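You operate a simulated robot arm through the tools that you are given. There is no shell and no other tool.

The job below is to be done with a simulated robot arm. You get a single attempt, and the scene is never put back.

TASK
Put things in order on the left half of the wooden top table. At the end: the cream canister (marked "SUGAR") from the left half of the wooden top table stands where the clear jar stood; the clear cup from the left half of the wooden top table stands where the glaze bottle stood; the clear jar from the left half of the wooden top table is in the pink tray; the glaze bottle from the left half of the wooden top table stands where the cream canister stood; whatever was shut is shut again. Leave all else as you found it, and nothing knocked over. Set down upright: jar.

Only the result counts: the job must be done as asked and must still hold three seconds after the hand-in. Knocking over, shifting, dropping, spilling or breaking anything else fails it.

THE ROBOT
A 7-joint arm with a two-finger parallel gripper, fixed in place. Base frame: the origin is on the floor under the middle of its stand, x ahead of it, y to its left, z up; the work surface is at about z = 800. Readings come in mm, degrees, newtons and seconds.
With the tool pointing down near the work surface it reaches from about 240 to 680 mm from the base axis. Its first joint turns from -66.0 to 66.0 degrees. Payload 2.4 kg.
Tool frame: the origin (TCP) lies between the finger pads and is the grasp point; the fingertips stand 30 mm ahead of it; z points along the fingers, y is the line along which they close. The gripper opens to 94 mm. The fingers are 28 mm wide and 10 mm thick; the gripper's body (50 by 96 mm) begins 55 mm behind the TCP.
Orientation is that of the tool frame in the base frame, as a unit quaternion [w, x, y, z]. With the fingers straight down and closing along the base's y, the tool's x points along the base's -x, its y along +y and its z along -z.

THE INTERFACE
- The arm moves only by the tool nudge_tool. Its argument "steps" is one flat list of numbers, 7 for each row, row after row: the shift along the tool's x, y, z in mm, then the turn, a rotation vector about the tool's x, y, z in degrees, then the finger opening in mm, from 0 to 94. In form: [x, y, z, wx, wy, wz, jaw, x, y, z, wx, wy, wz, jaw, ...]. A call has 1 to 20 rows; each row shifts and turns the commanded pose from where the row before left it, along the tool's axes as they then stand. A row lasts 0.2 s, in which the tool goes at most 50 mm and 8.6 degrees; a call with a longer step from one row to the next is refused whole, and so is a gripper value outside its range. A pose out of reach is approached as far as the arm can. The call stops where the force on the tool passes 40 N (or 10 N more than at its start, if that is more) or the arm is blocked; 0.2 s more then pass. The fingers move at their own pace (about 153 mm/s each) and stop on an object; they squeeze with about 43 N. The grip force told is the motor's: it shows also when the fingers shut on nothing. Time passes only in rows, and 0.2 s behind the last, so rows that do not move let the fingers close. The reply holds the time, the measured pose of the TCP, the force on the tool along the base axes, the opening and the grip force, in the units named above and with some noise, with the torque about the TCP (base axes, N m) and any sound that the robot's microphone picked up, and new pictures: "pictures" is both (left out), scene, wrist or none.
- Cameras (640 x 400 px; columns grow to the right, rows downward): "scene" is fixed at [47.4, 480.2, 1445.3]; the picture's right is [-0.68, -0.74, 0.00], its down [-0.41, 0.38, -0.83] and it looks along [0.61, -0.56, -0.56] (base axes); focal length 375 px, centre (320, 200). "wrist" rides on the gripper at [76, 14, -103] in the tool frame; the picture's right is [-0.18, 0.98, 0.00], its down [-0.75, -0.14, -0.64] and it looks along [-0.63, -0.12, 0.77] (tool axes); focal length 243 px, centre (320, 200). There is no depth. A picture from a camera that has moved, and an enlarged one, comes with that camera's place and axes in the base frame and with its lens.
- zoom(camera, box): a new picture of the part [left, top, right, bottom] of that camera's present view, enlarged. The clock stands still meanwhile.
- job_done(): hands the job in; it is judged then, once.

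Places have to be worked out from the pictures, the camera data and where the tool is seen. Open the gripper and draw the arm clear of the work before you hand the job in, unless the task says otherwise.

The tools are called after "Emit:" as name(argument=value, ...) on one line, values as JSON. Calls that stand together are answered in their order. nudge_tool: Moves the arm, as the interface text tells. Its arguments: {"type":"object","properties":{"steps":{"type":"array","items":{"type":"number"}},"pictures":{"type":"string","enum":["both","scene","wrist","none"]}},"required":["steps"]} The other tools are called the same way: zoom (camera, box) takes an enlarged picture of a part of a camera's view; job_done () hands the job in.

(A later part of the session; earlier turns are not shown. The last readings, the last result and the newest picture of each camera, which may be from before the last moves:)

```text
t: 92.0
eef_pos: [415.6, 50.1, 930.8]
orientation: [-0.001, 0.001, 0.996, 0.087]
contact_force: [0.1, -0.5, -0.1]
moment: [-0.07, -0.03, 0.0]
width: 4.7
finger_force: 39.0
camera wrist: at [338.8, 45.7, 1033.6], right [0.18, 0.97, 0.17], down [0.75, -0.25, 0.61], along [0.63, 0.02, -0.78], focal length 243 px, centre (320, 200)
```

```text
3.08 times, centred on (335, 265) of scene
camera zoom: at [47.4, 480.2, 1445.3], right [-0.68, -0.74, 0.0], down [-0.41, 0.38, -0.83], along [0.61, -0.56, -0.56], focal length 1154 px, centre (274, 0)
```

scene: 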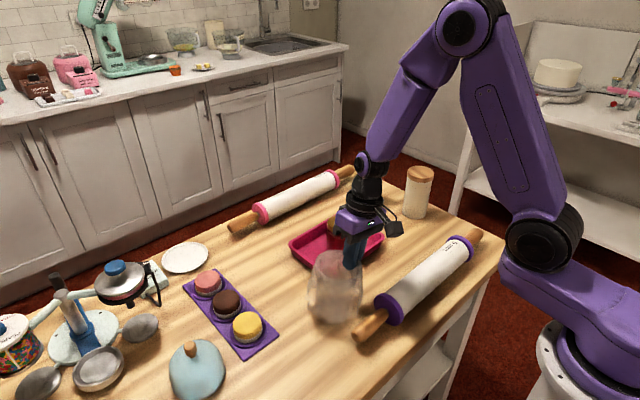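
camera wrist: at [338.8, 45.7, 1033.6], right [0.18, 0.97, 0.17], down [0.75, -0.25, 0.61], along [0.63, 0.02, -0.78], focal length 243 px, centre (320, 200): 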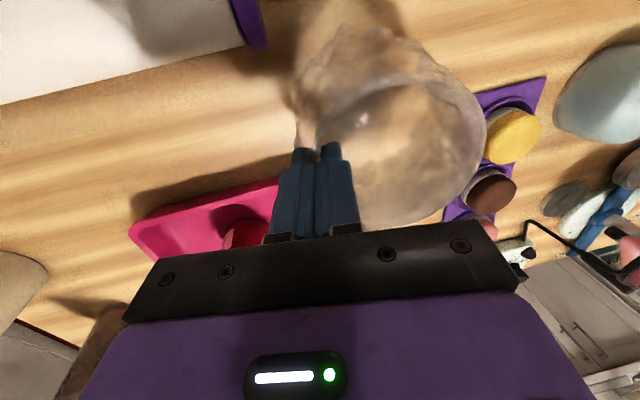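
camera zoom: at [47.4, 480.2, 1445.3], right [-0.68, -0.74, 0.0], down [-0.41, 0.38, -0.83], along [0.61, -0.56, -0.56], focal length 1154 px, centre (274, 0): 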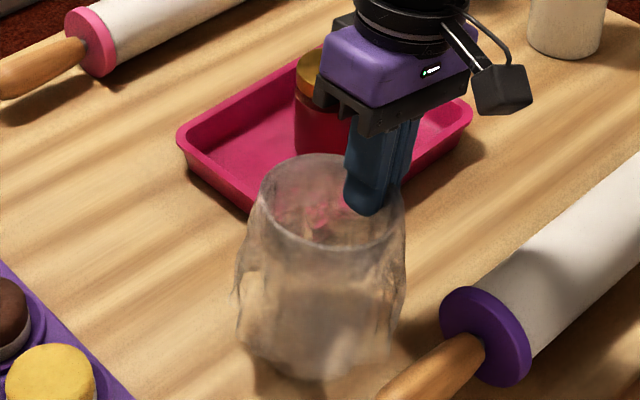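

Now the pads sit flush: near-zero force and moment at 4.7 mm width. I do a 6 mm lift test.

Emit:
nudge_tool(steps=[0, 0.35, -1.97, 0, 0, 0, 0, 0, 0.7, -3.94, 0, 0, 0, 0, 0, 0, 0, 0, 0, 0, 0], pictures="both")

Emit:
zoom(camera="scene", box=[290, 200, 380, 330])

```text
t: 92.8
eef_pos: [415.0, 51.4, 935.6]
orientation: [0.0, -0.001, 0.996, 0.087]
contact_force: [0.5, 0.0, -3.2]
moment: [-0.12, -0.01, 0.03]
width: 4.5
finger_force: 39.3
camera wrist: at [337.5, 46.1, 1039.0], right [0.18, 0.97, 0.17], down [0.75, -0.25, 0.61], along [0.63, 0.02, -0.78], focal length 243 px, centre (320, 200)
```

scene: 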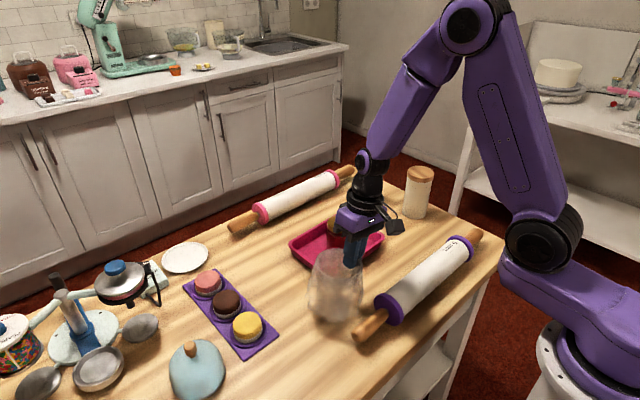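
wrist: 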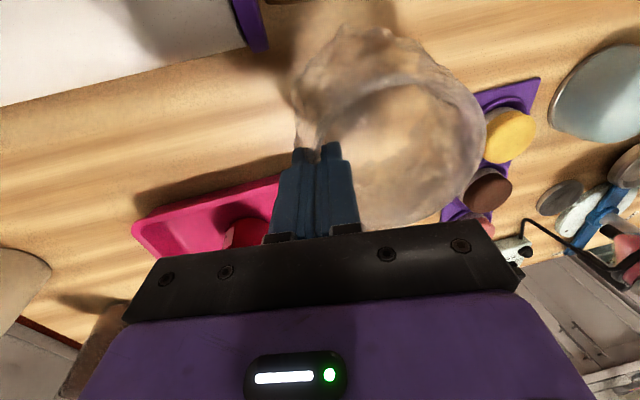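

```text
3.08 times, centred on (335, 265) of scene
camera zoom: at [47.5, 480.2, 1445.3], right [-0.68, -0.74, 0.0], down [-0.41, 0.38, -0.83], along [0.61, -0.56, -0.56], focal length 1154 px, centre (274, 0)
```

zoom: 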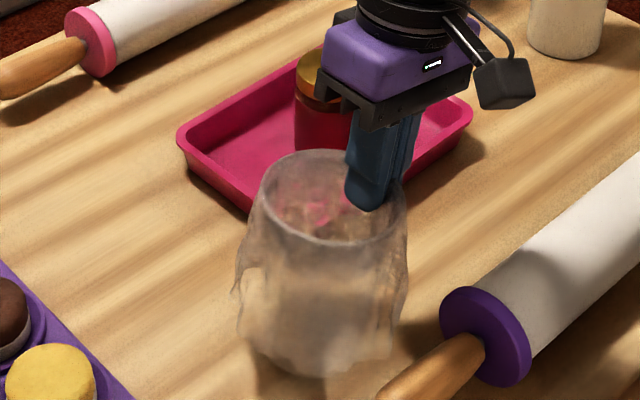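

The whole cup hangs in the grip (3.2 N, matching moment). I lift it another 75 mm and check before carrying.

Emit:
nudge_tool(steps=[0, 1.74, -9.85, 0, 0, 0, 0, 0, 2.6, -14.8, 0, 0, 0, 0, 0, 3.5, -19.7, 0, 0, 0, 0, 0, 3.5, -19.7, 0, 0, 0, 0, 0, 1.74, -9.85, 0, 0, 0, 0, 0, 0, 0, 0, 0, 0, 0], pictures="both")

Emit:
zoom(camera="scene", box=[280, 170, 400, 330])

```text
t: 94.2
eef_pos: [414.3, 49.7, 1010.2]
orientation: [0.0, 0.0, 0.996, 0.088]
contact_force: [0.1, -0.6, -3.0]
moment: [-0.13, 0.01, 0.01]
width: 4.4
finger_force: 38.9
camera wrist: at [336.7, 44.8, 1113.9], right [0.18, 0.97, 0.17], down [0.75, -0.25, 0.61], along [0.63, 0.02, -0.78], focal length 243 px, centre (320, 200)
```

scene: 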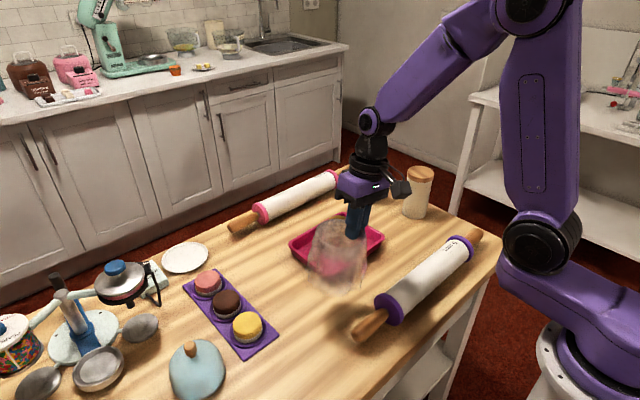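
wrist: 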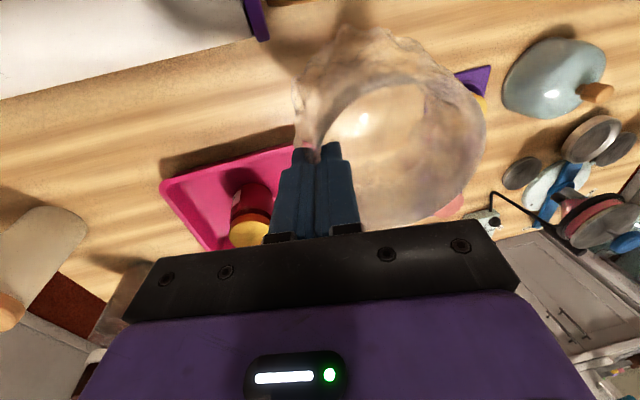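

```text
2.50 times, centred on (340, 250) of scene
camera zoom: at [47.5, 480.2, 1445.3], right [-0.68, -0.74, 0.0], down [-0.41, 0.38, -0.83], along [0.61, -0.56, -0.56], focal length 938 px, centre (270, 75)
```

zoom: 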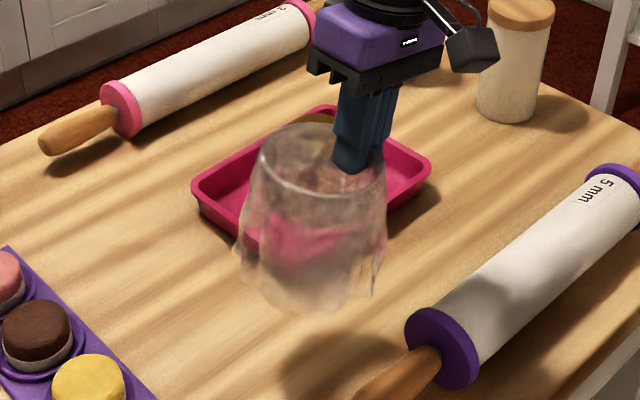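

The cup hangs steadily. I carry it toward the bottle's old place, aiming the cup's centre at about (630,122), i.e. TCP at about (630,80).

Emit:
nudge_tool(steps=[-8, 1.1, 0.2, 0, 0, 0, 0, -18, 2.5, 0.4, 0, 0, 0, 0, -25, 3.4, 0.6, 0, 0, 0, 0, -28, 3.8, 0.7, 0, 0, 0, 0, -28, 3.8, 0.7, 0, 0, 0, 0, -28, 3.9, 0.7, 0, 0, 0, 0, -28, 3.9, 0.7, 0, 0, 0, 0, -25, 3.4, 0.6, 0, 0, 0, 0, -18, 2.5, 0.4, 0, 0, 0, 0, -9, 1.2, 0.2, 0, 0, 0, 0, 0, 0, 0, 0, 0, 0, 0, 0, 0, 0, 0, 0, 0, 0], pictures="both")

Emit:
zoom(camera="scene", box=[200, 130, 340, 290])

```text
t: 96.8
eef_pos: [629.7, 80.9, 1010.4]
orientation: [0.0, 0.0, 0.996, 0.087]
contact_force: [-0.1, -0.5, -2.3]
moment: [-0.14, 0.01, -0.01]
width: 4.8
finger_force: 39.5
camera wrist: at [553.0, 75.8, 1114.5], right [0.18, 0.97, 0.17], down [0.75, -0.25, 0.61], along [0.63, 0.02, -0.78], focal length 243 px, centre (320, 200)
```

scene: 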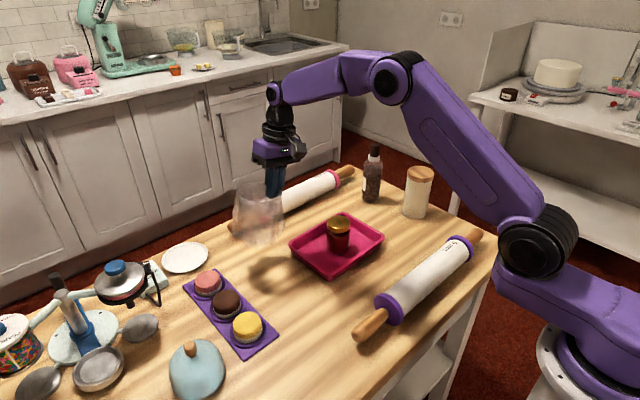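
wrist: 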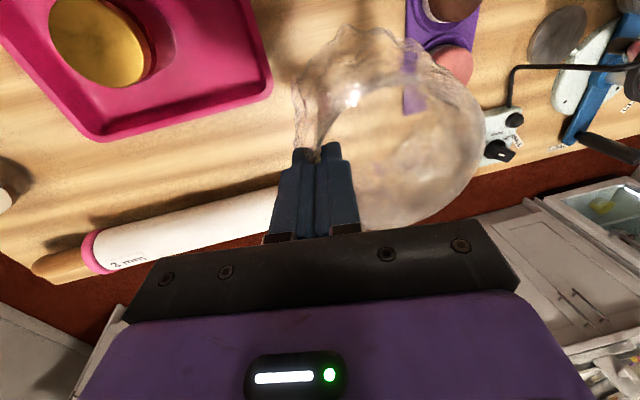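

```text
2.50 times, centred on (270, 210) of scene
camera zoom: at [47.5, 480.2, 1445.3], right [-0.68, -0.74, 0.0], down [-0.41, 0.38, -0.83], along [0.61, -0.56, -0.56], focal length 938 px, centre (445, 175)
```

zoom: 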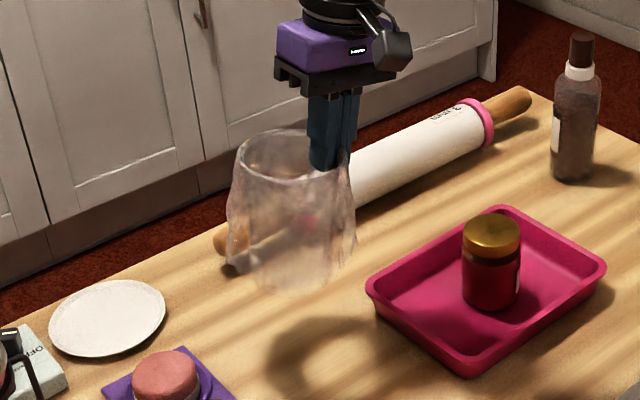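

The cup is over the bottle's old spot (rim centre reads about (627,121.5)). I lower it 70 mm, keeping clear of the tray edge, and look.

Emit:
nudge_tool(steps=[0, -2.6, 14.8, 0, 0, 0, 0, 0, -3.5, 19.7, 0, 0, 0, 0, 0, -3.5, 19.7, 0, 0, 0, 0, 0, -2.6, 14.8, 0, 0, 0, 0, 0, 0, 0, 0, 0, 0, 0, 0, 0, 0, 0, 0, 0, 0], pictures="both")

Emit:
zoom(camera="scene", box=[200, 150, 340, 290])

Emit:
zoom(camera="wrist", box=[180, 0, 500, 240])

```text
t: 98.2
eef_pos: [629.7, 80.6, 939.4]
orientation: [-0.001, 0.0, 0.996, 0.087]
contact_force: [-0.1, -0.4, -1.9]
moment: [-0.16, 0.0, -0.04]
width: 4.6
finger_force: 38.6
camera wrist: at [551.9, 77.0, 1044.0], right [0.18, 0.97, 0.17], down [0.75, -0.25, 0.61], along [0.63, 0.02, -0.78], focal length 243 px, centre (320, 200)
```

scene: 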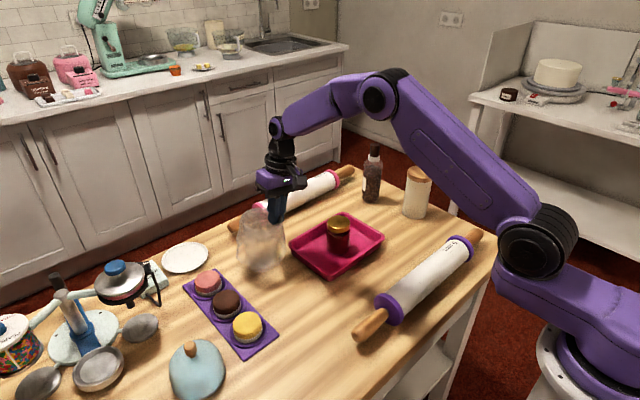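
wrist: 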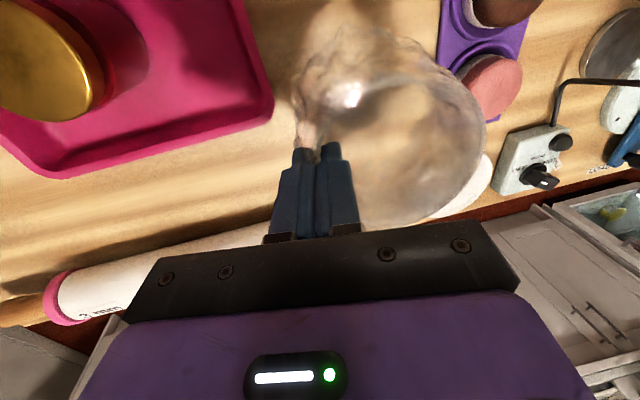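

```text
2.86 times, centred on (270, 220) of scene
camera zoom: at [47.5, 480.2, 1445.3], right [-0.68, -0.74, 0.0], down [-0.41, 0.38, -0.83], along [0.61, -0.56, -0.56], focal length 1072 px, centre (463, 143)
```

zoom: 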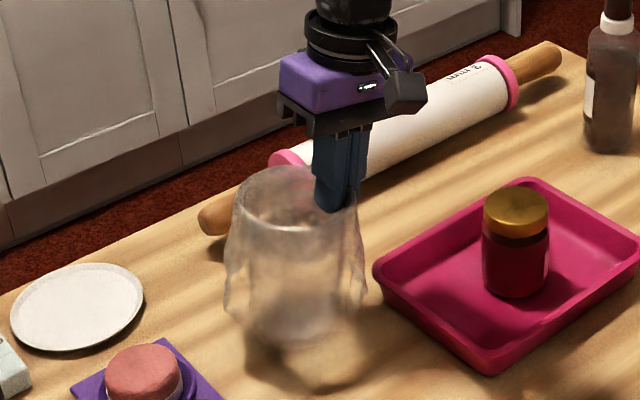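

```text
1.67 times, centred on (340, 120) of wrist
camera zoom: at [551.9, 77.0, 1044.0], right [0.18, 0.97, 0.17], down [0.75, -0.25, 0.61], along [0.63, 0.02, -0.78], focal length 404 px, centre (287, 333)
```

zoom: 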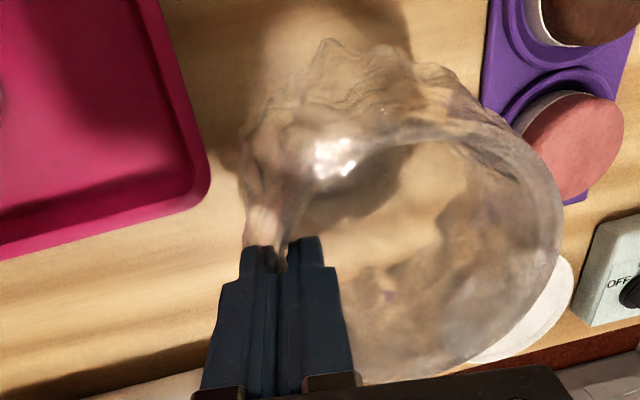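

About 10 mm to go, and the cup is clear of the tray corner and the macaron plate. I lower 6 mm, then feel for the table.

Emit:
nudge_tool(steps=[0, -0.52, 2.95, 0, 0, 0, 0, 0, -0.52, 2.95, 0, 0, 0, 0, 0, 0, 0, 0, 0, 0, 0], pictures="none")

Emit:
nudge_tool(steps=[0, -0.26, 1.48, 0, 0, 0, 0, 0, 0, 0, 0, 0, 0, 0], pictures="none")

Emit:
nudge_tool(steps=[0, -0.17, 0.98, 0, 0, 0, 0, 0, 0, 0, 0, 0, 0, 0], pictures="none")

```text
t: 99.0
eef_pos: [629.0, 81.3, 934.0]
orientation: [0.0, -0.001, 0.996, 0.087]
contact_force: [0.8, 0.3, -2.6]
moment: [-0.15, 0.01, -0.02]
width: 4.5
finger_force: 39.1
```

```text
t: 99.6
eef_pos: [629.3, 80.1, 934.2]
orientation: [0.001, 0.0, 0.996, 0.087]
contact_force: [-0.4, -0.6, -1.9]
moment: [-0.11, 0.04, -0.02]
width: 4.2
finger_force: 38.6
```

```text
t: 100.2
eef_pos: [629.9, 80.3, 932.4]
orientation: [0.0, -0.001, 0.996, 0.088]
contact_force: [-0.3, 0.1, -2.8]
moment: [-0.13, -0.02, -0.01]
width: 4.4
finger_force: 38.8
```

Still hanging free at z≈932. I continue down by 1 mm per step.

Emit:
nudge_tool(steps=[0, -0.17, 0.98, 0, 0, 0, 0, 0, 0, 0, 0, 0, 0, 0], pictures="none")

Emit:
nudge_tool(steps=[0, -0.17, 0.98, 0, 0, 0, 0, 0, 0, 0, 0, 0, 0, 0], pictures="none")

Emit:
nudge_tool(steps=[0, -0.17, 0.98, 0, 0, 0, 0, 0, 0, 0, 0, 0, 0, 0], pictures="none")

```text
t: 100.8
eef_pos: [628.4, 80.1, 932.1]
orientation: [0.001, -0.001, 0.996, 0.087]
contact_force: [-0.5, 0.8, -2.2]
moment: [-0.08, 0.03, -0.01]
width: 4.2
finger_force: 38.9
```

```text
t: 101.4
eef_pos: [629.1, 81.1, 931.2]
orientation: [0.0, 0.0, 0.996, 0.087]
contact_force: [0.1, 0.0, -3.4]
moment: [-0.13, -0.02, 0.04]
width: 4.1
finger_force: 37.9
```

```text
t: 102.0
eef_pos: [629.8, 80.0, 929.6]
orientation: [0.001, 0.0, 0.996, 0.087]
contact_force: [-0.7, 0.1, -2.3]
moment: [-0.15, 0.01, 0.0]
width: 4.3
finger_force: 39.1
```

Still free; I take a look while going down another 2 mm.

Emit:
nudge_tool(steps=[0, -0.17, 0.98, 0, 0, 0, 0, 0, 0, 0, 0, 0, 0, 0], pictures="none")

Emit:
nudge_tool(steps=[0, -0.17, 0.98, 0, 0, 0, 0, 0, 0, 0, 0, 0, 0, 0], pictures="both")

Emit:
zoom(camera="scene", box=[200, 150, 340, 290])

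```text
t: 102.6
eef_pos: [628.1, 80.1, 931.5]
orientation: [0.001, 0.0, 0.996, 0.087]
contact_force: [-3.5, -0.9, 9.6]
moment: [-0.06, 0.38, 0.06]
width: 4.2
finger_force: 38.5
```

```text
t: 103.2
eef_pos: [630.9, 79.9, 929.4]
orientation: [0.003, 0.0, 0.996, 0.087]
contact_force: [-0.4, -2.8, 20.1]
moment: [0.03, -0.01, 0.01]
width: 2.9
finger_force: 37.4
camera wrist: at [553.0, 75.1, 1032.3], right [0.18, 0.97, 0.17], down [0.75, -0.25, 0.61], along [0.64, 0.02, -0.77], focal length 243 px, centre (320, 200)
```

scene: 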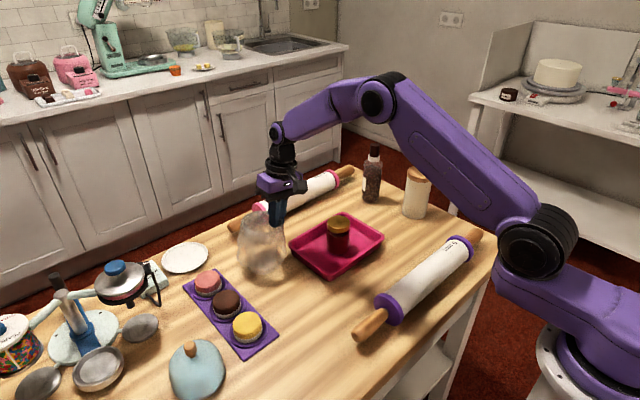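
wrist: 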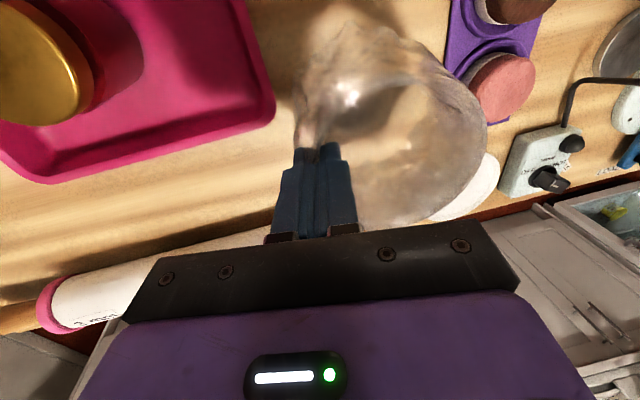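

```text
2.86 times, centred on (270, 220) of scene
camera zoom: at [47.0, 480.1, 1445.4], right [-0.68, -0.74, 0.0], down [-0.41, 0.38, -0.83], along [0.61, -0.56, -0.56], focal length 1072 px, centre (463, 143)
```

zoom: 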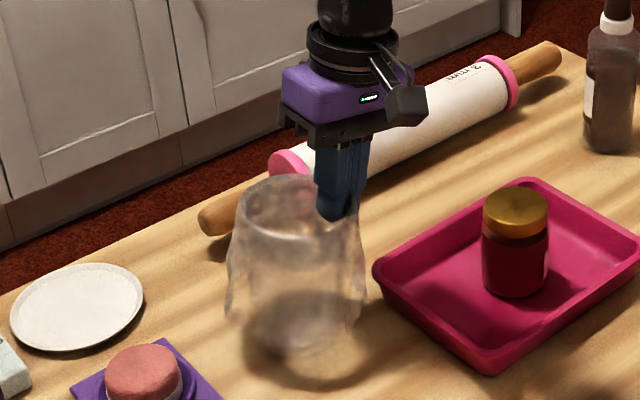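

The cup has touched down (20 N push). I back off 1.2 mm and open gradually.

Emit:
nudge_tool(steps=[0, 0.21, -1.18, 0, 0, 0, 0, 0, 0, 0, 0, 0, 0, 0], pictures="none")

Emit:
nudge_tool(steps=[0, 0, 0, 0, 0, 0, 8, 0, 0, 0, 0, 0, 0, 14, 0, 0, 0, 0, 0, 0, 24, 0, 0, 0, 0, 0, 0, 30, 0, 0, 0, 0, 0, 0, 30], pictures="both")

Emit:
zoom(camera="scene", box=[200, 150, 340, 290])

Emit:
zoom(camera="wrist", box=[180, 0, 500, 240])

```text
t: 103.8
eef_pos: [629.2, 80.1, 928.9]
orientation: [0.001, -0.001, 0.996, 0.088]
contact_force: [5.7, -0.6, 10.8]
moment: [0.07, -0.66, -0.14]
width: 3.0
finger_force: 37.5
```

```text
t: 105.0
eef_pos: [629.6, 79.8, 928.6]
orientation: [0.0, 0.0, 0.996, 0.087]
contact_force: [0.0, 0.7, -0.8]
moment: [-0.05, -0.01, 0.01]
width: 30.4
finger_force: 0.6
camera wrist: at [551.7, 75.2, 1032.7], right [0.18, 0.97, 0.17], down [0.75, -0.25, 0.61], along [0.63, 0.02, -0.78], focal length 243 px, centre (320, 200)
```

scene: 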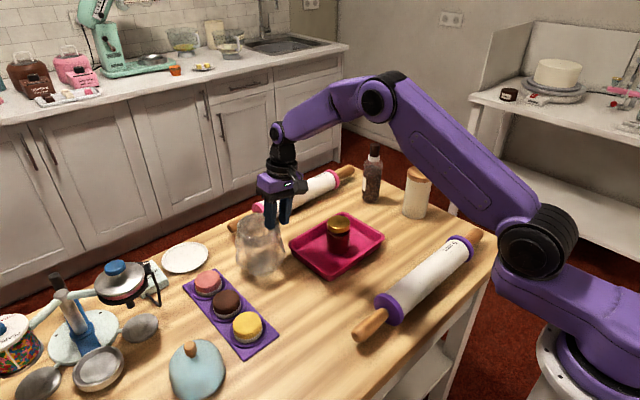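
wrist: 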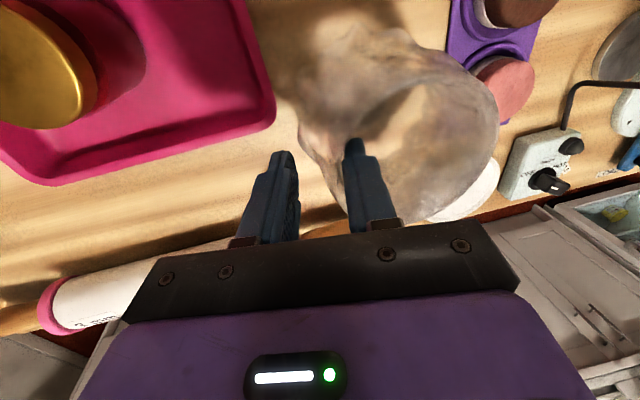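

```text
2.86 times, centred on (270, 220) of scene
camera zoom: at [47.4, 480.2, 1445.3], right [-0.68, -0.74, 0.0], down [-0.41, 0.38, -0.83], along [0.61, -0.56, -0.56], focal length 1072 px, centre (463, 143)
```

zoom: 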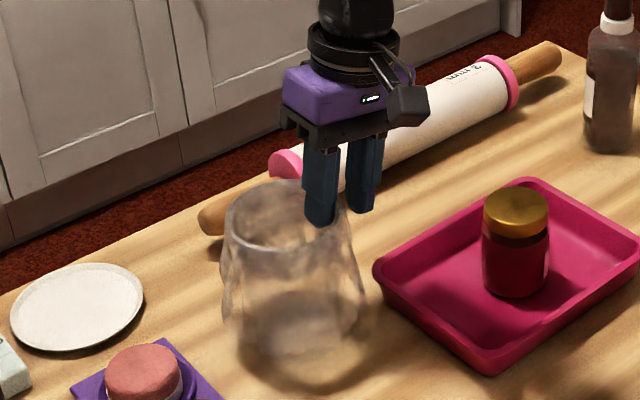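

```text
1.67 times, centred on (340, 120) of wrist
camera zoom: at [551.7, 75.2, 1032.7], right [0.18, 0.97, 0.17], down [0.75, -0.25, 0.61], along [0.63, 0.02, -0.78], focal length 404 px, centre (287, 333)
```

zoom: 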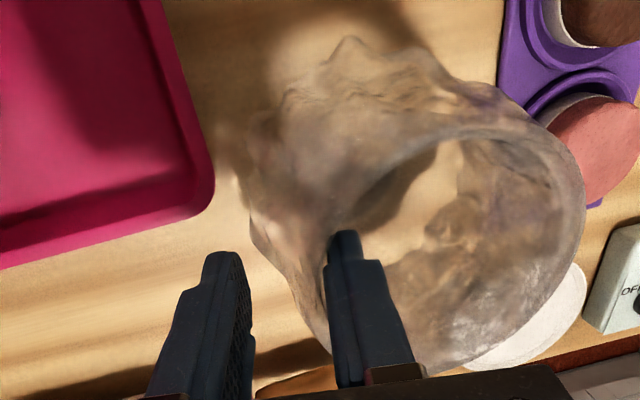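

On release the cup's rim moved about 10 mm in +y, as if it rocked back upright from a small tilt. I open further so nothing touches it and look again.

Emit:
nudge_tool(steps=[0, 0, 0, 0, 0, 0, 36, 0, 0, 0, 0, 0, 0, 44, 0, 0, 0, 0, 0, 0, 52, 0, 0, 0, 0, 0, 0, 52], pictures="both")

Emit:
zoom(camera="scene", box=[200, 150, 340, 290])

Emit:
zoom(camera="wrist", box=[180, 0, 500, 240])

```text
t: 106.0
eef_pos: [629.0, 79.3, 930.1]
orientation: [0.0, 0.0, 0.996, 0.087]
contact_force: [-0.3, 0.2, -0.8]
moment: [0.02, 0.01, 0.0]
width: 51.9
finger_force: 0.0
camera wrist: at [551.7, 75.2, 1032.7], right [0.18, 0.97, 0.17], down [0.75, -0.25, 0.61], along [0.63, 0.02, -0.78], focal length 243 px, centre (320, 200)
```

scene: 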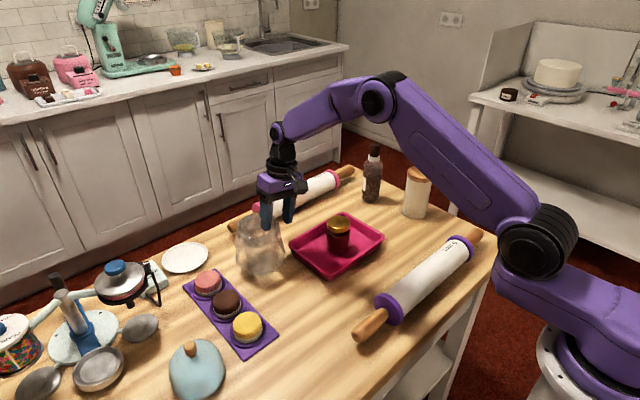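
wrist: 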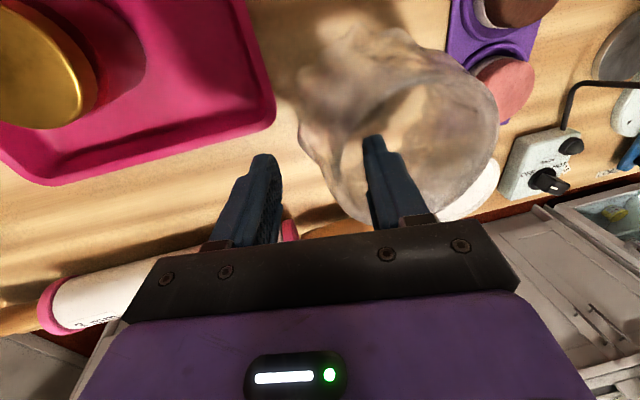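

```text
2.86 times, centred on (270, 220) of scene
camera zoom: at [47.4, 480.2, 1445.3], right [-0.68, -0.74, 0.0], down [-0.41, 0.38, -0.83], along [0.61, -0.56, -0.56], focal length 1072 px, centre (463, 143)
```

zoom: 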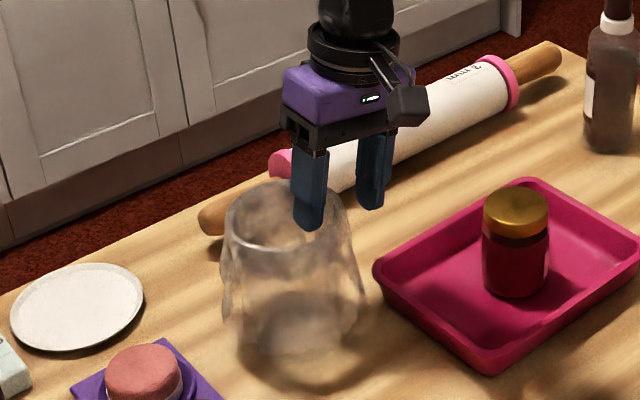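

```text
1.67 times, centred on (340, 120) of wrist
camera zoom: at [551.7, 75.2, 1032.7], right [0.18, 0.97, 0.17], down [0.75, -0.25, 0.61], along [0.63, 0.02, -0.78], focal length 404 px, centre (287, 333)
```

zoom: 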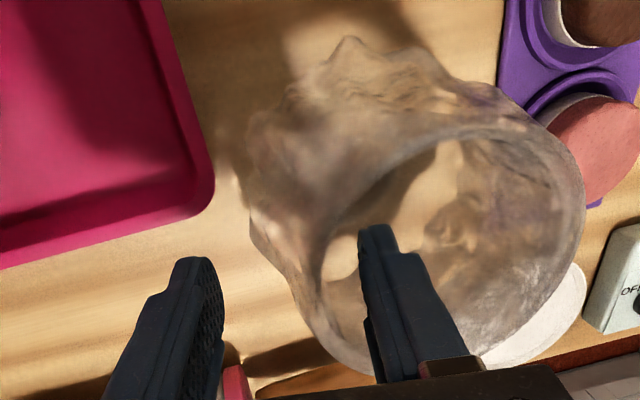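

The cup stands free, but its centre reads near (634,132), about 12–14 mm in +y from the bottle's old place (630,120). I will raise, return to vertical, close the fingers, and gently slide the cup from inside; first the withdrawal.

Emit:
nudge_tool(steps=[0, 1.74, -9.85, 0, 0, 0, 52, 0, 3.5, -19.7, 0, 0, 0, 52, 0, 4.34, -24.6, 0, 0, 0, 52, 0, 5.2, -29.5, 0, 0, 0, 52, 0, 0, 0, 5, 0, 0, 52, 0, 0, 0, 5, 0, 0, 52, 0, 30, 0, 0, 0, 0, 20, 0, 21, 0, 0, 0, 0, 0, 0, 0, 0, 0, 0, 0, 0, 0, 0, 0, 0, 0, 0, 0], pictures="both")

Emit:
zoom(camera="scene", box=[200, 150, 340, 290])

Emit:
zoom(camera="wrist", box=[200, 0, 440, 230])

```text
t: 108.2
eef_pos: [629.4, 133.4, 1012.0]
orientation: [0.0, 0.001, 1.0, 0.0]
contact_force: [0.1, 0.2, 0.0]
moment: [0.02, -0.01, -0.03]
width: 0.0
finger_force: 32.7
camera wrist: at [551.7, 146.4, 1114.9], right [0.18, 0.98, 0.0], down [0.75, -0.14, 0.64], along [0.63, -0.12, -0.77], focal length 243 px, centre (320, 200)
```

scene: 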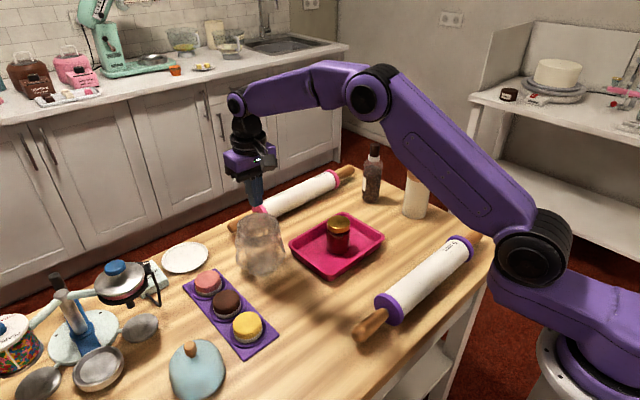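
wrist: 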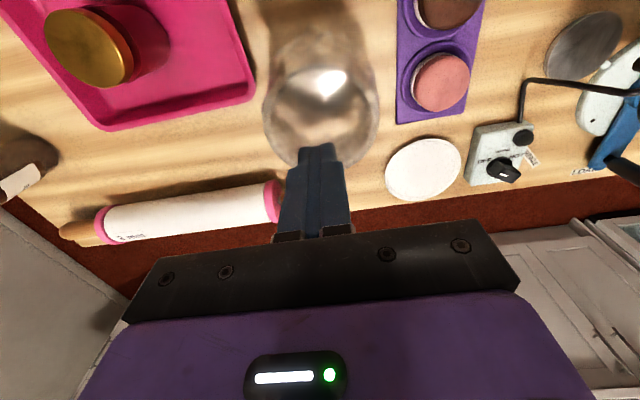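

```text
2.86 times, centred on (270, 220) of scene
camera zoom: at [47.4, 480.2, 1445.3], right [-0.68, -0.74, 0.0], down [-0.41, 0.38, -0.83], along [0.61, -0.56, -0.56], focal length 1072 px, centre (463, 143)
```

zoom: 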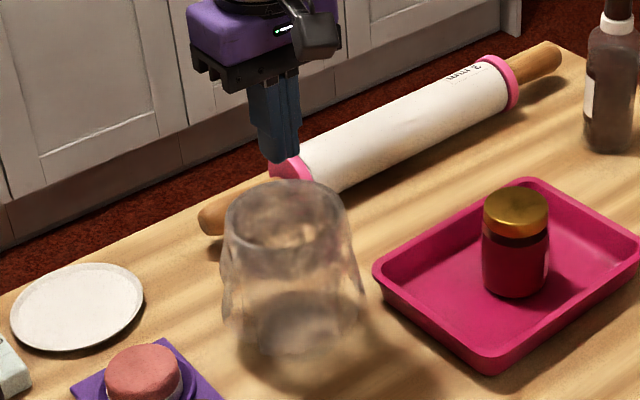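

```text
1.74 times, centred on (320, 115) of wrist
camera zoom: at [551.7, 146.4, 1114.9], right [0.18, 0.98, 0.0], down [0.75, -0.14, 0.64], along [0.63, -0.12, -0.77], focal length 422 px, centre (320, 348)
```

zoom: 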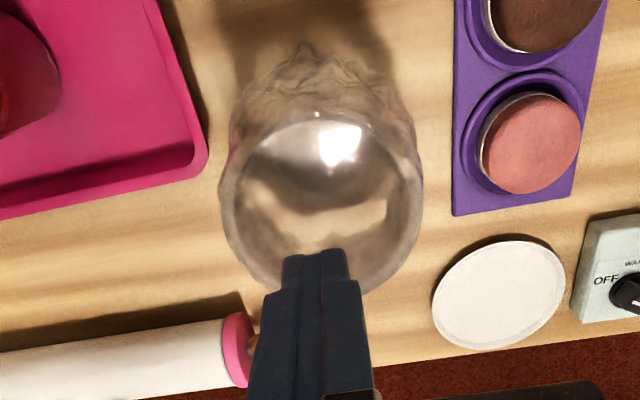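

The cup stands upright; its centre is on the tool axis at y≈132.5, so it should slide about 12 mm in −y. I lower the closed fingers inside the cup in stages.

Emit:
nudge_tool(steps=[0, 0, 30, 0, 0, 0, 0, 0, 0, 30, 0, 0, 0, 0, 0, 0, 20, 0, 0, 0, 0, 0, 0, 0, 0, 0, 0, 0], pictures="none")

Emit:
nudge_tool(steps=[0, 0, 10, 0, 0, 0, 0, 0, 0, 10, 0, 0, 0, 0, 0, 0, 10, 0, 0, 0, 0, 0, 0, 0, 0, 0, 0, 0], pictures="both")

Emit:
zoom(camera="scene", box=[200, 150, 340, 290])

Emit:
zoom(camera="wrist", box=[200, 0, 440, 230])

```text
t: 109.2
eef_pos: [628.5, 132.3, 930.8]
orientation: [0.0, -0.001, 1.0, -0.001]
contact_force: [-0.2, -0.1, -0.2]
moment: [0.02, 0.01, -0.03]
width: 0.0
finger_force: 33.0
```

```text
t: 110.2
eef_pos: [630.4, 131.2, 902.5]
orientation: [0.0, 0.001, 1.0, 0.001]
contact_force: [0.3, -0.8, -0.7]
moment: [0.01, 0.0, 0.01]
width: 0.0
finger_force: 32.6
camera wrist: at [552.9, 144.9, 1005.6], right [0.18, 0.98, 0.0], down [0.75, -0.14, 0.64], along [0.63, -0.12, -0.77], focal length 243 px, centre (320, 200)
```

scene: 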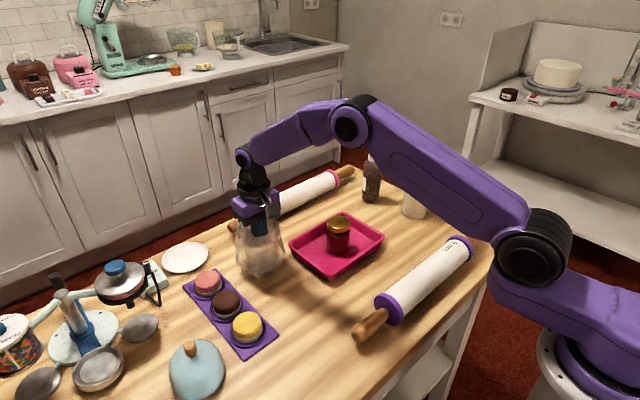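
wrist: 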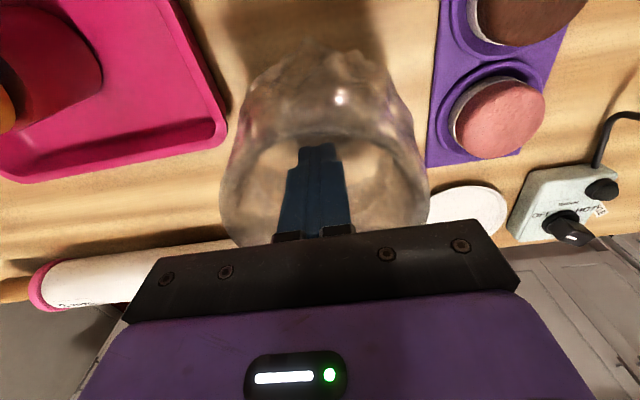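

```text
2.86 times, centred on (270, 220) of scene
camera zoom: at [47.4, 480.2, 1445.3], right [-0.68, -0.74, 0.0], down [-0.41, 0.38, -0.83], along [0.61, -0.56, -0.56], focal length 1072 px, centre (463, 143)
```

zoom: 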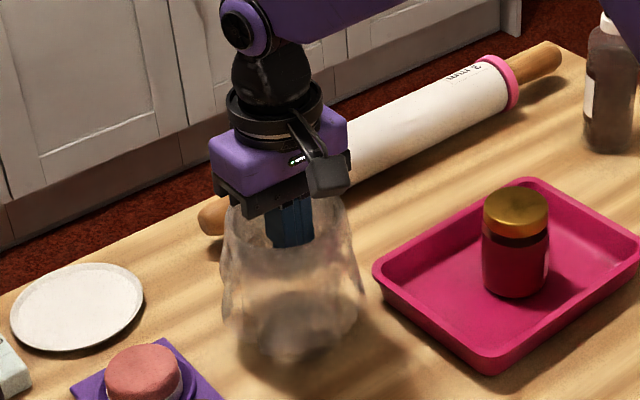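

```text
1.74 times, centred on (320, 115) of wrist
camera zoom: at [552.9, 144.9, 1005.6], right [0.18, 0.98, 0.0], down [0.75, -0.14, 0.64], along [0.63, -0.12, -0.77], focal length 422 px, centre (320, 348)
```

zoom: 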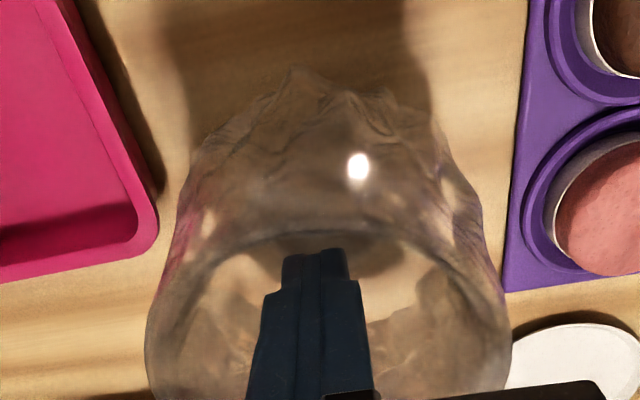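

The closed fingers are inside the cup with no contact. I move in −y toward the wall, first 22 mm, then in small steps watching the force.

Emit:
nudge_tool(steps=[0, -6, 0, 0, 0, 0, 0, 0, -8, 0, 0, 0, 0, 0, 0, -6, 0, 0, 0, 0, 0, 0, 0, 0, 0, 0, 0, 0], pictures="none")

Emit:
nudge_tool(steps=[0, -2, 0, 0, 0, 0, 0, 0, -2, 0, 0, 0, 0, 0, 0, 0, 0, 0, 0, 0, 0], pictures="none")

Emit:
nudge_tool(steps=[0, -2, 0, 0, 0, 0, 0, 0, -2, 0, 0, 0, 0, 0, 0, 0, 0, 0, 0, 0, 0], pictures="both")

Emit:
zoom(camera="wrist", box=[200, 0, 440, 230])

Emit:
zoom(camera="scene", box=[200, 150, 340, 290])

```text
t: 111.2
eef_pos: [629.2, 111.0, 904.5]
orientation: [0.001, -0.001, 1.0, 0.0]
contact_force: [0.1, -0.5, -0.1]
moment: [0.02, 0.0, -0.02]
width: 0.0
finger_force: 33.2
```

```text
t: 112.0
eef_pos: [631.6, 108.3, 904.3]
orientation: [0.001, -0.001, 1.0, 0.0]
contact_force: [0.7, 1.7, 0.2]
moment: [0.0, 0.01, -0.01]
width: 0.2
finger_force: 32.7
```

```text
t: 112.8
eef_pos: [630.0, 104.0, 904.5]
orientation: [0.0, 0.0, 1.0, 0.001]
contact_force: [-0.2, 0.6, -0.7]
moment: [0.0, 0.0, -0.03]
width: 0.0
finger_force: 32.9
camera wrist: at [552.1, 117.1, 1006.3], right [0.18, 0.98, 0.0], down [0.75, -0.14, 0.64], along [0.63, -0.12, -0.77], focal length 243 px, centre (320, 200)
```

scene: 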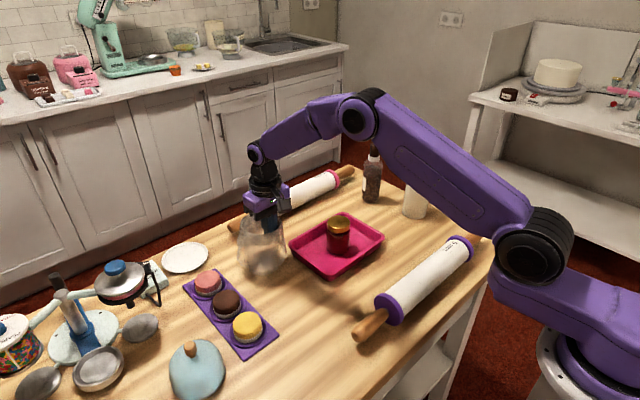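
wrist: 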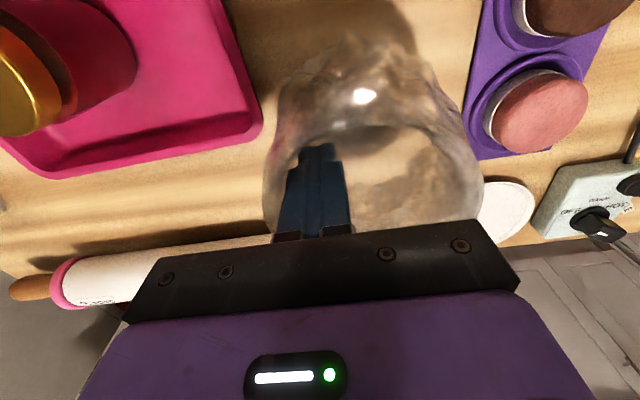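

```text
1.74 times, centred on (320, 115) of wrist
camera zoom: at [552.1, 117.1, 1006.3], right [0.18, 0.98, 0.0], down [0.75, -0.14, 0.64], along [0.63, -0.12, -0.77], focal length 422 px, centre (320, 348)
```

zoom: 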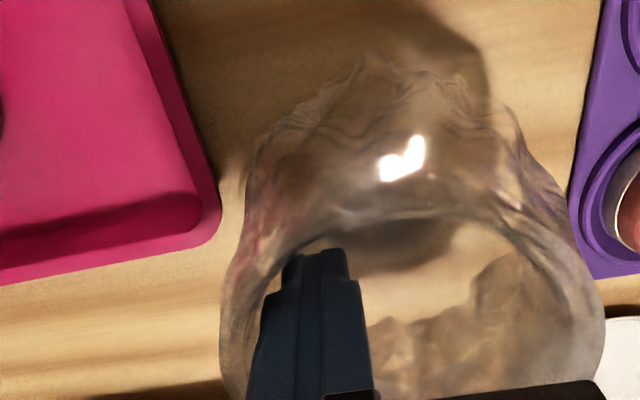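

```text
2.86 times, centred on (270, 220) of scene
camera zoom: at [47.4, 480.2, 1445.3], right [-0.68, -0.74, 0.0], down [-0.41, 0.38, -0.83], along [0.61, -0.56, -0.56], focal length 1072 px, centre (463, 143)
```

zoom: 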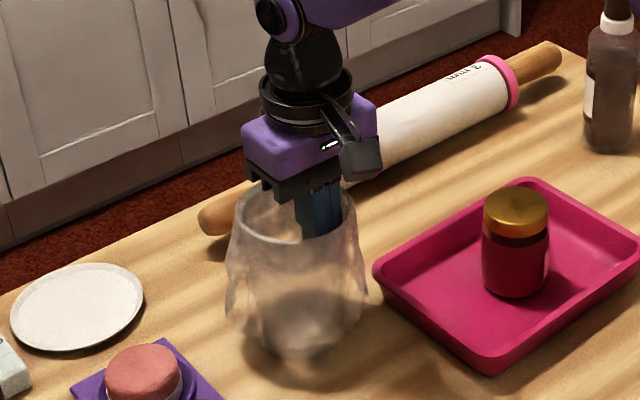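

Contact came at about y=108 with only ~1.5 N, and the cup slides smoothly. I push 8 mm more in 2 mm steps.

Emit:
nudge_tool(steps=[0, -2, 0, 0, 0, 0, 0, 0, -2, 0, 0, 0, 0, 0, 0, -2, 0, 0, 0, 0, 0, 0, -2, 0, 0, 0, 0, 0, 0, 0, 0, 0, 0, 0, 0], pictures="both")

Emit:
zoom(camera="scene", box=[200, 150, 340, 290])

Emit:
zoom(camera="wrist", box=[200, 0, 440, 230])

```text
t: 114.0
eef_pos: [628.8, 95.9, 903.4]
orientation: [0.0, 0.0, 1.0, 0.001]
contact_force: [0.0, 0.1, -0.5]
moment: [-0.02, -0.01, 0.0]
width: 0.2
finger_force: 32.8
camera wrist: at [552.2, 109.2, 1006.0], right [0.18, 0.98, 0.0], down [0.75, -0.14, 0.64], along [0.63, -0.12, -0.77], focal length 243 px, centre (320, 200)
```

scene: 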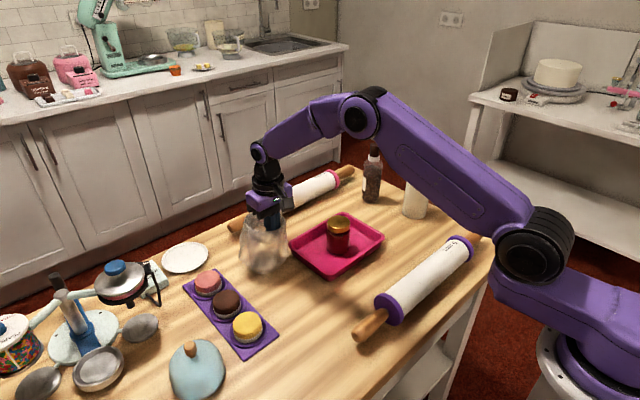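
wrist: 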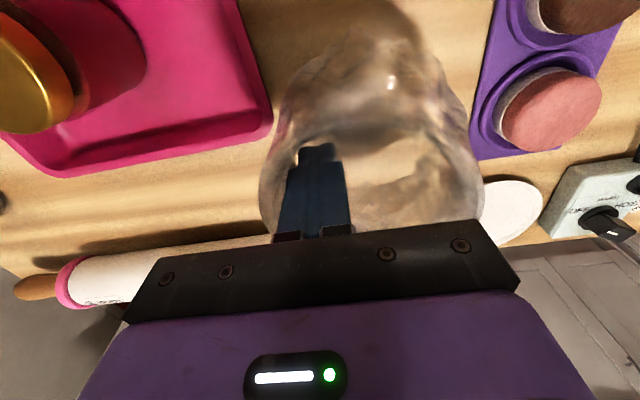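

```text
2.86 times, centred on (270, 220) of scene
camera zoom: at [47.4, 480.2, 1445.3], right [-0.68, -0.74, 0.0], down [-0.41, 0.38, -0.83], along [0.61, -0.56, -0.56], focal length 1072 px, centre (463, 143)
```

zoom: 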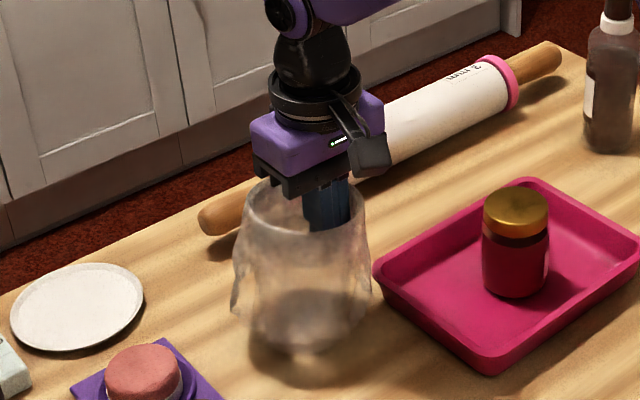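

```text
1.74 times, centred on (320, 115) of wrist
camera zoom: at [552.2, 109.2, 1006.0], right [0.18, 0.98, 0.0], down [0.75, -0.14, 0.64], along [0.63, -0.12, -0.77], focal length 422 px, centre (320, 348)
```

zoom: 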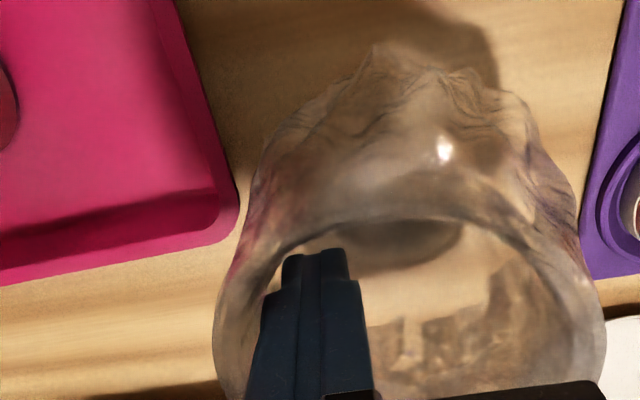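

The cup's base now lines up with the bottle's old pixel position within about 2 px, and the tray has not moved. I bring the fingers back to the cup's middle and lift them straight out.

Emit:
nudge_tool(steps=[0, 6, 0, 0, 0, 0, 0, 0, 9, 0, 0, 0, 0, 0, 0, 9, 0, 0, 0, 0, 0, 0, 0, 0, 0, 0, 0, 0, 0, 0, -15, 0, 0, 0, 0, 0, 0, -25, 0, 0, 0, 0, 0, 0, -35, 0, 0, 0, 0, 0, 0, -40, 0, 0, 0, 0, 0, 0, -35, 0, 0, 0, 0, 0, 0, 0, 0, 0, 0, 0, 0, 0, 0, 0, 0, 0, 0, 0], pictures="both")

Emit:
zoom(camera="scene", box=[200, 150, 340, 290])

Emit:
zoom(camera="wrist", box=[180, 0, 460, 230])

```text
refused: steps must hold 7 numbers for each row
```

```text
2.86 times, centred on (270, 220) of scene
camera zoom: at [47.4, 480.2, 1445.3], right [-0.68, -0.74, 0.0], down [-0.41, 0.38, -0.83], along [0.61, -0.56, -0.56], focal length 1072 px, centre (463, 143)
```

zoom: 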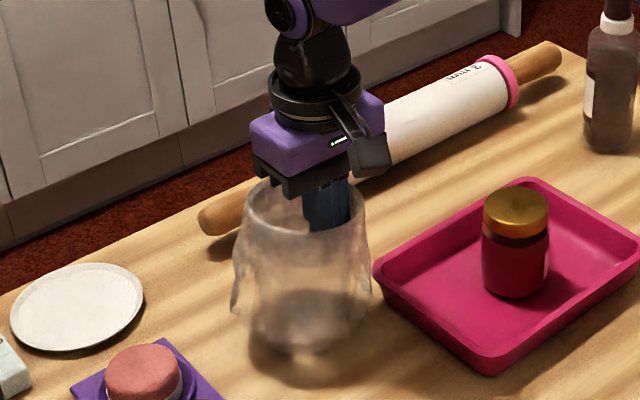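

```text
1.74 times, centred on (320, 115) of wrist
camera zoom: at [552.2, 109.2, 1006.0], right [0.18, 0.98, 0.0], down [0.75, -0.14, 0.64], along [0.63, -0.12, -0.77], focal length 422 px, centre (320, 348)
```

zoom: 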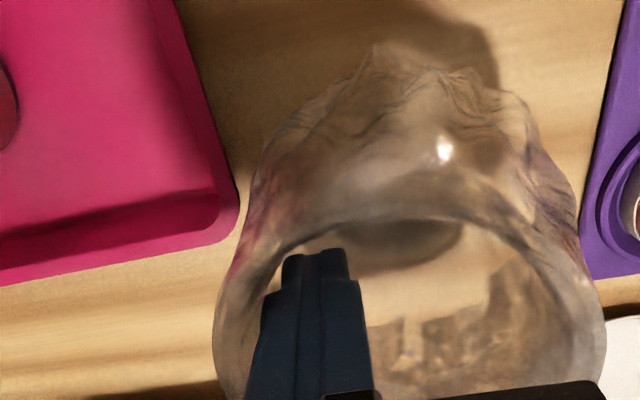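

The last call was refused because a row had the wrong count of numbers, so nothing moved. I resend it: fingers back to the cup's middle in +y, then straight up.

Emit:
nudge_tool(steps=[0, 6, 0, 0, 0, 0, 0, 0, 9, 0, 0, 0, 0, 0, 0, 9, 0, 0, 0, 0, 0, 0, 0, 0, 0, 0, 0, 0, 0, 0, -15, 0, 0, 0, 0, 0, 0, -25, 0, 0, 0, 0, 0, 0, -35, 0, 0, 0, 0, 0, 0, -40, 0, 0, 0, 0, 0, 0, -35, 0, 0, 0, 0, 0, 0, 0, 0, 0, 0, 0], pictures="both")

Emit:
zoom(camera="scene", box=[200, 150, 340, 290])

Emit:
zoom(camera="wrist", box=[180, 0, 460, 230])

```text
t: 116.2
eef_pos: [628.9, 118.9, 1054.2]
orientation: [0.0, -0.001, 1.0, 0.0]
contact_force: [0.2, 0.4, -1.1]
moment: [-0.02, 0.01, -0.01]
width: 0.1
finger_force: 32.8
camera wrist: at [551.7, 132.1, 1157.5], right [0.18, 0.98, 0.0], down [0.75, -0.14, 0.64], along [0.63, -0.12, -0.77], focal length 243 px, centre (320, 200)
```

scene: 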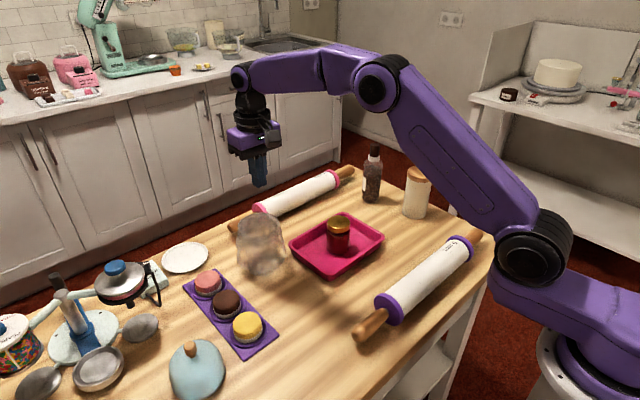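
wrist: 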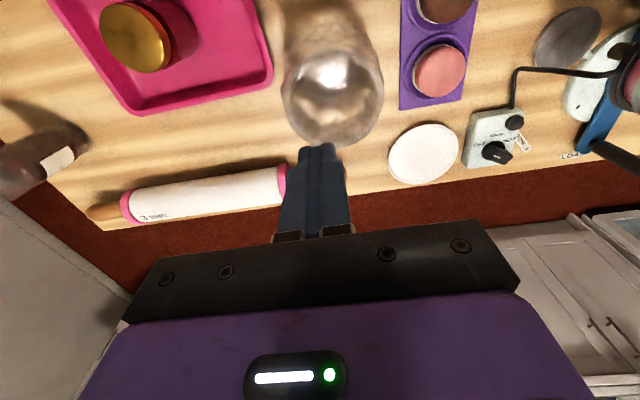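

```text
2.86 times, centred on (270, 220) of scene
camera zoom: at [47.4, 480.2, 1445.3], right [-0.68, -0.74, 0.0], down [-0.41, 0.38, -0.83], along [0.61, -0.56, -0.56], focal length 1072 px, centre (463, 143)
```

zoom: 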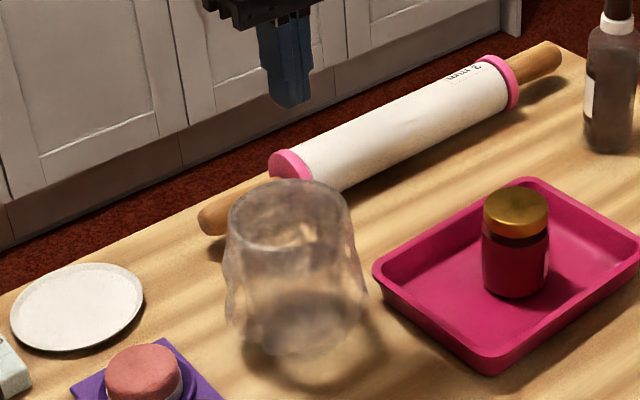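

```text
1.74 times, centred on (320, 115) of wrist
camera zoom: at [551.7, 132.1, 1157.5], right [0.18, 0.98, 0.0], down [0.75, -0.14, 0.64], along [0.63, -0.12, -0.77], focal length 422 px, centre (320, 348)
```

zoom: 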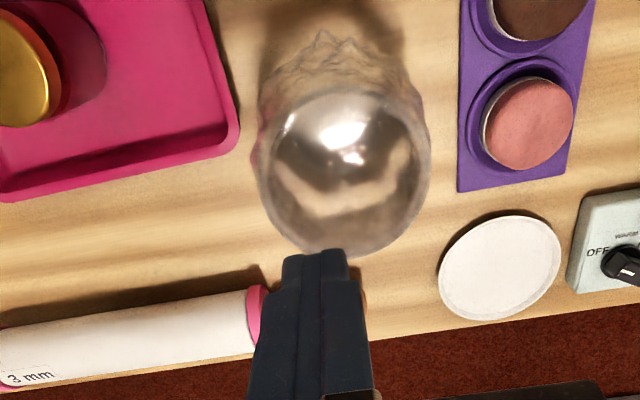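

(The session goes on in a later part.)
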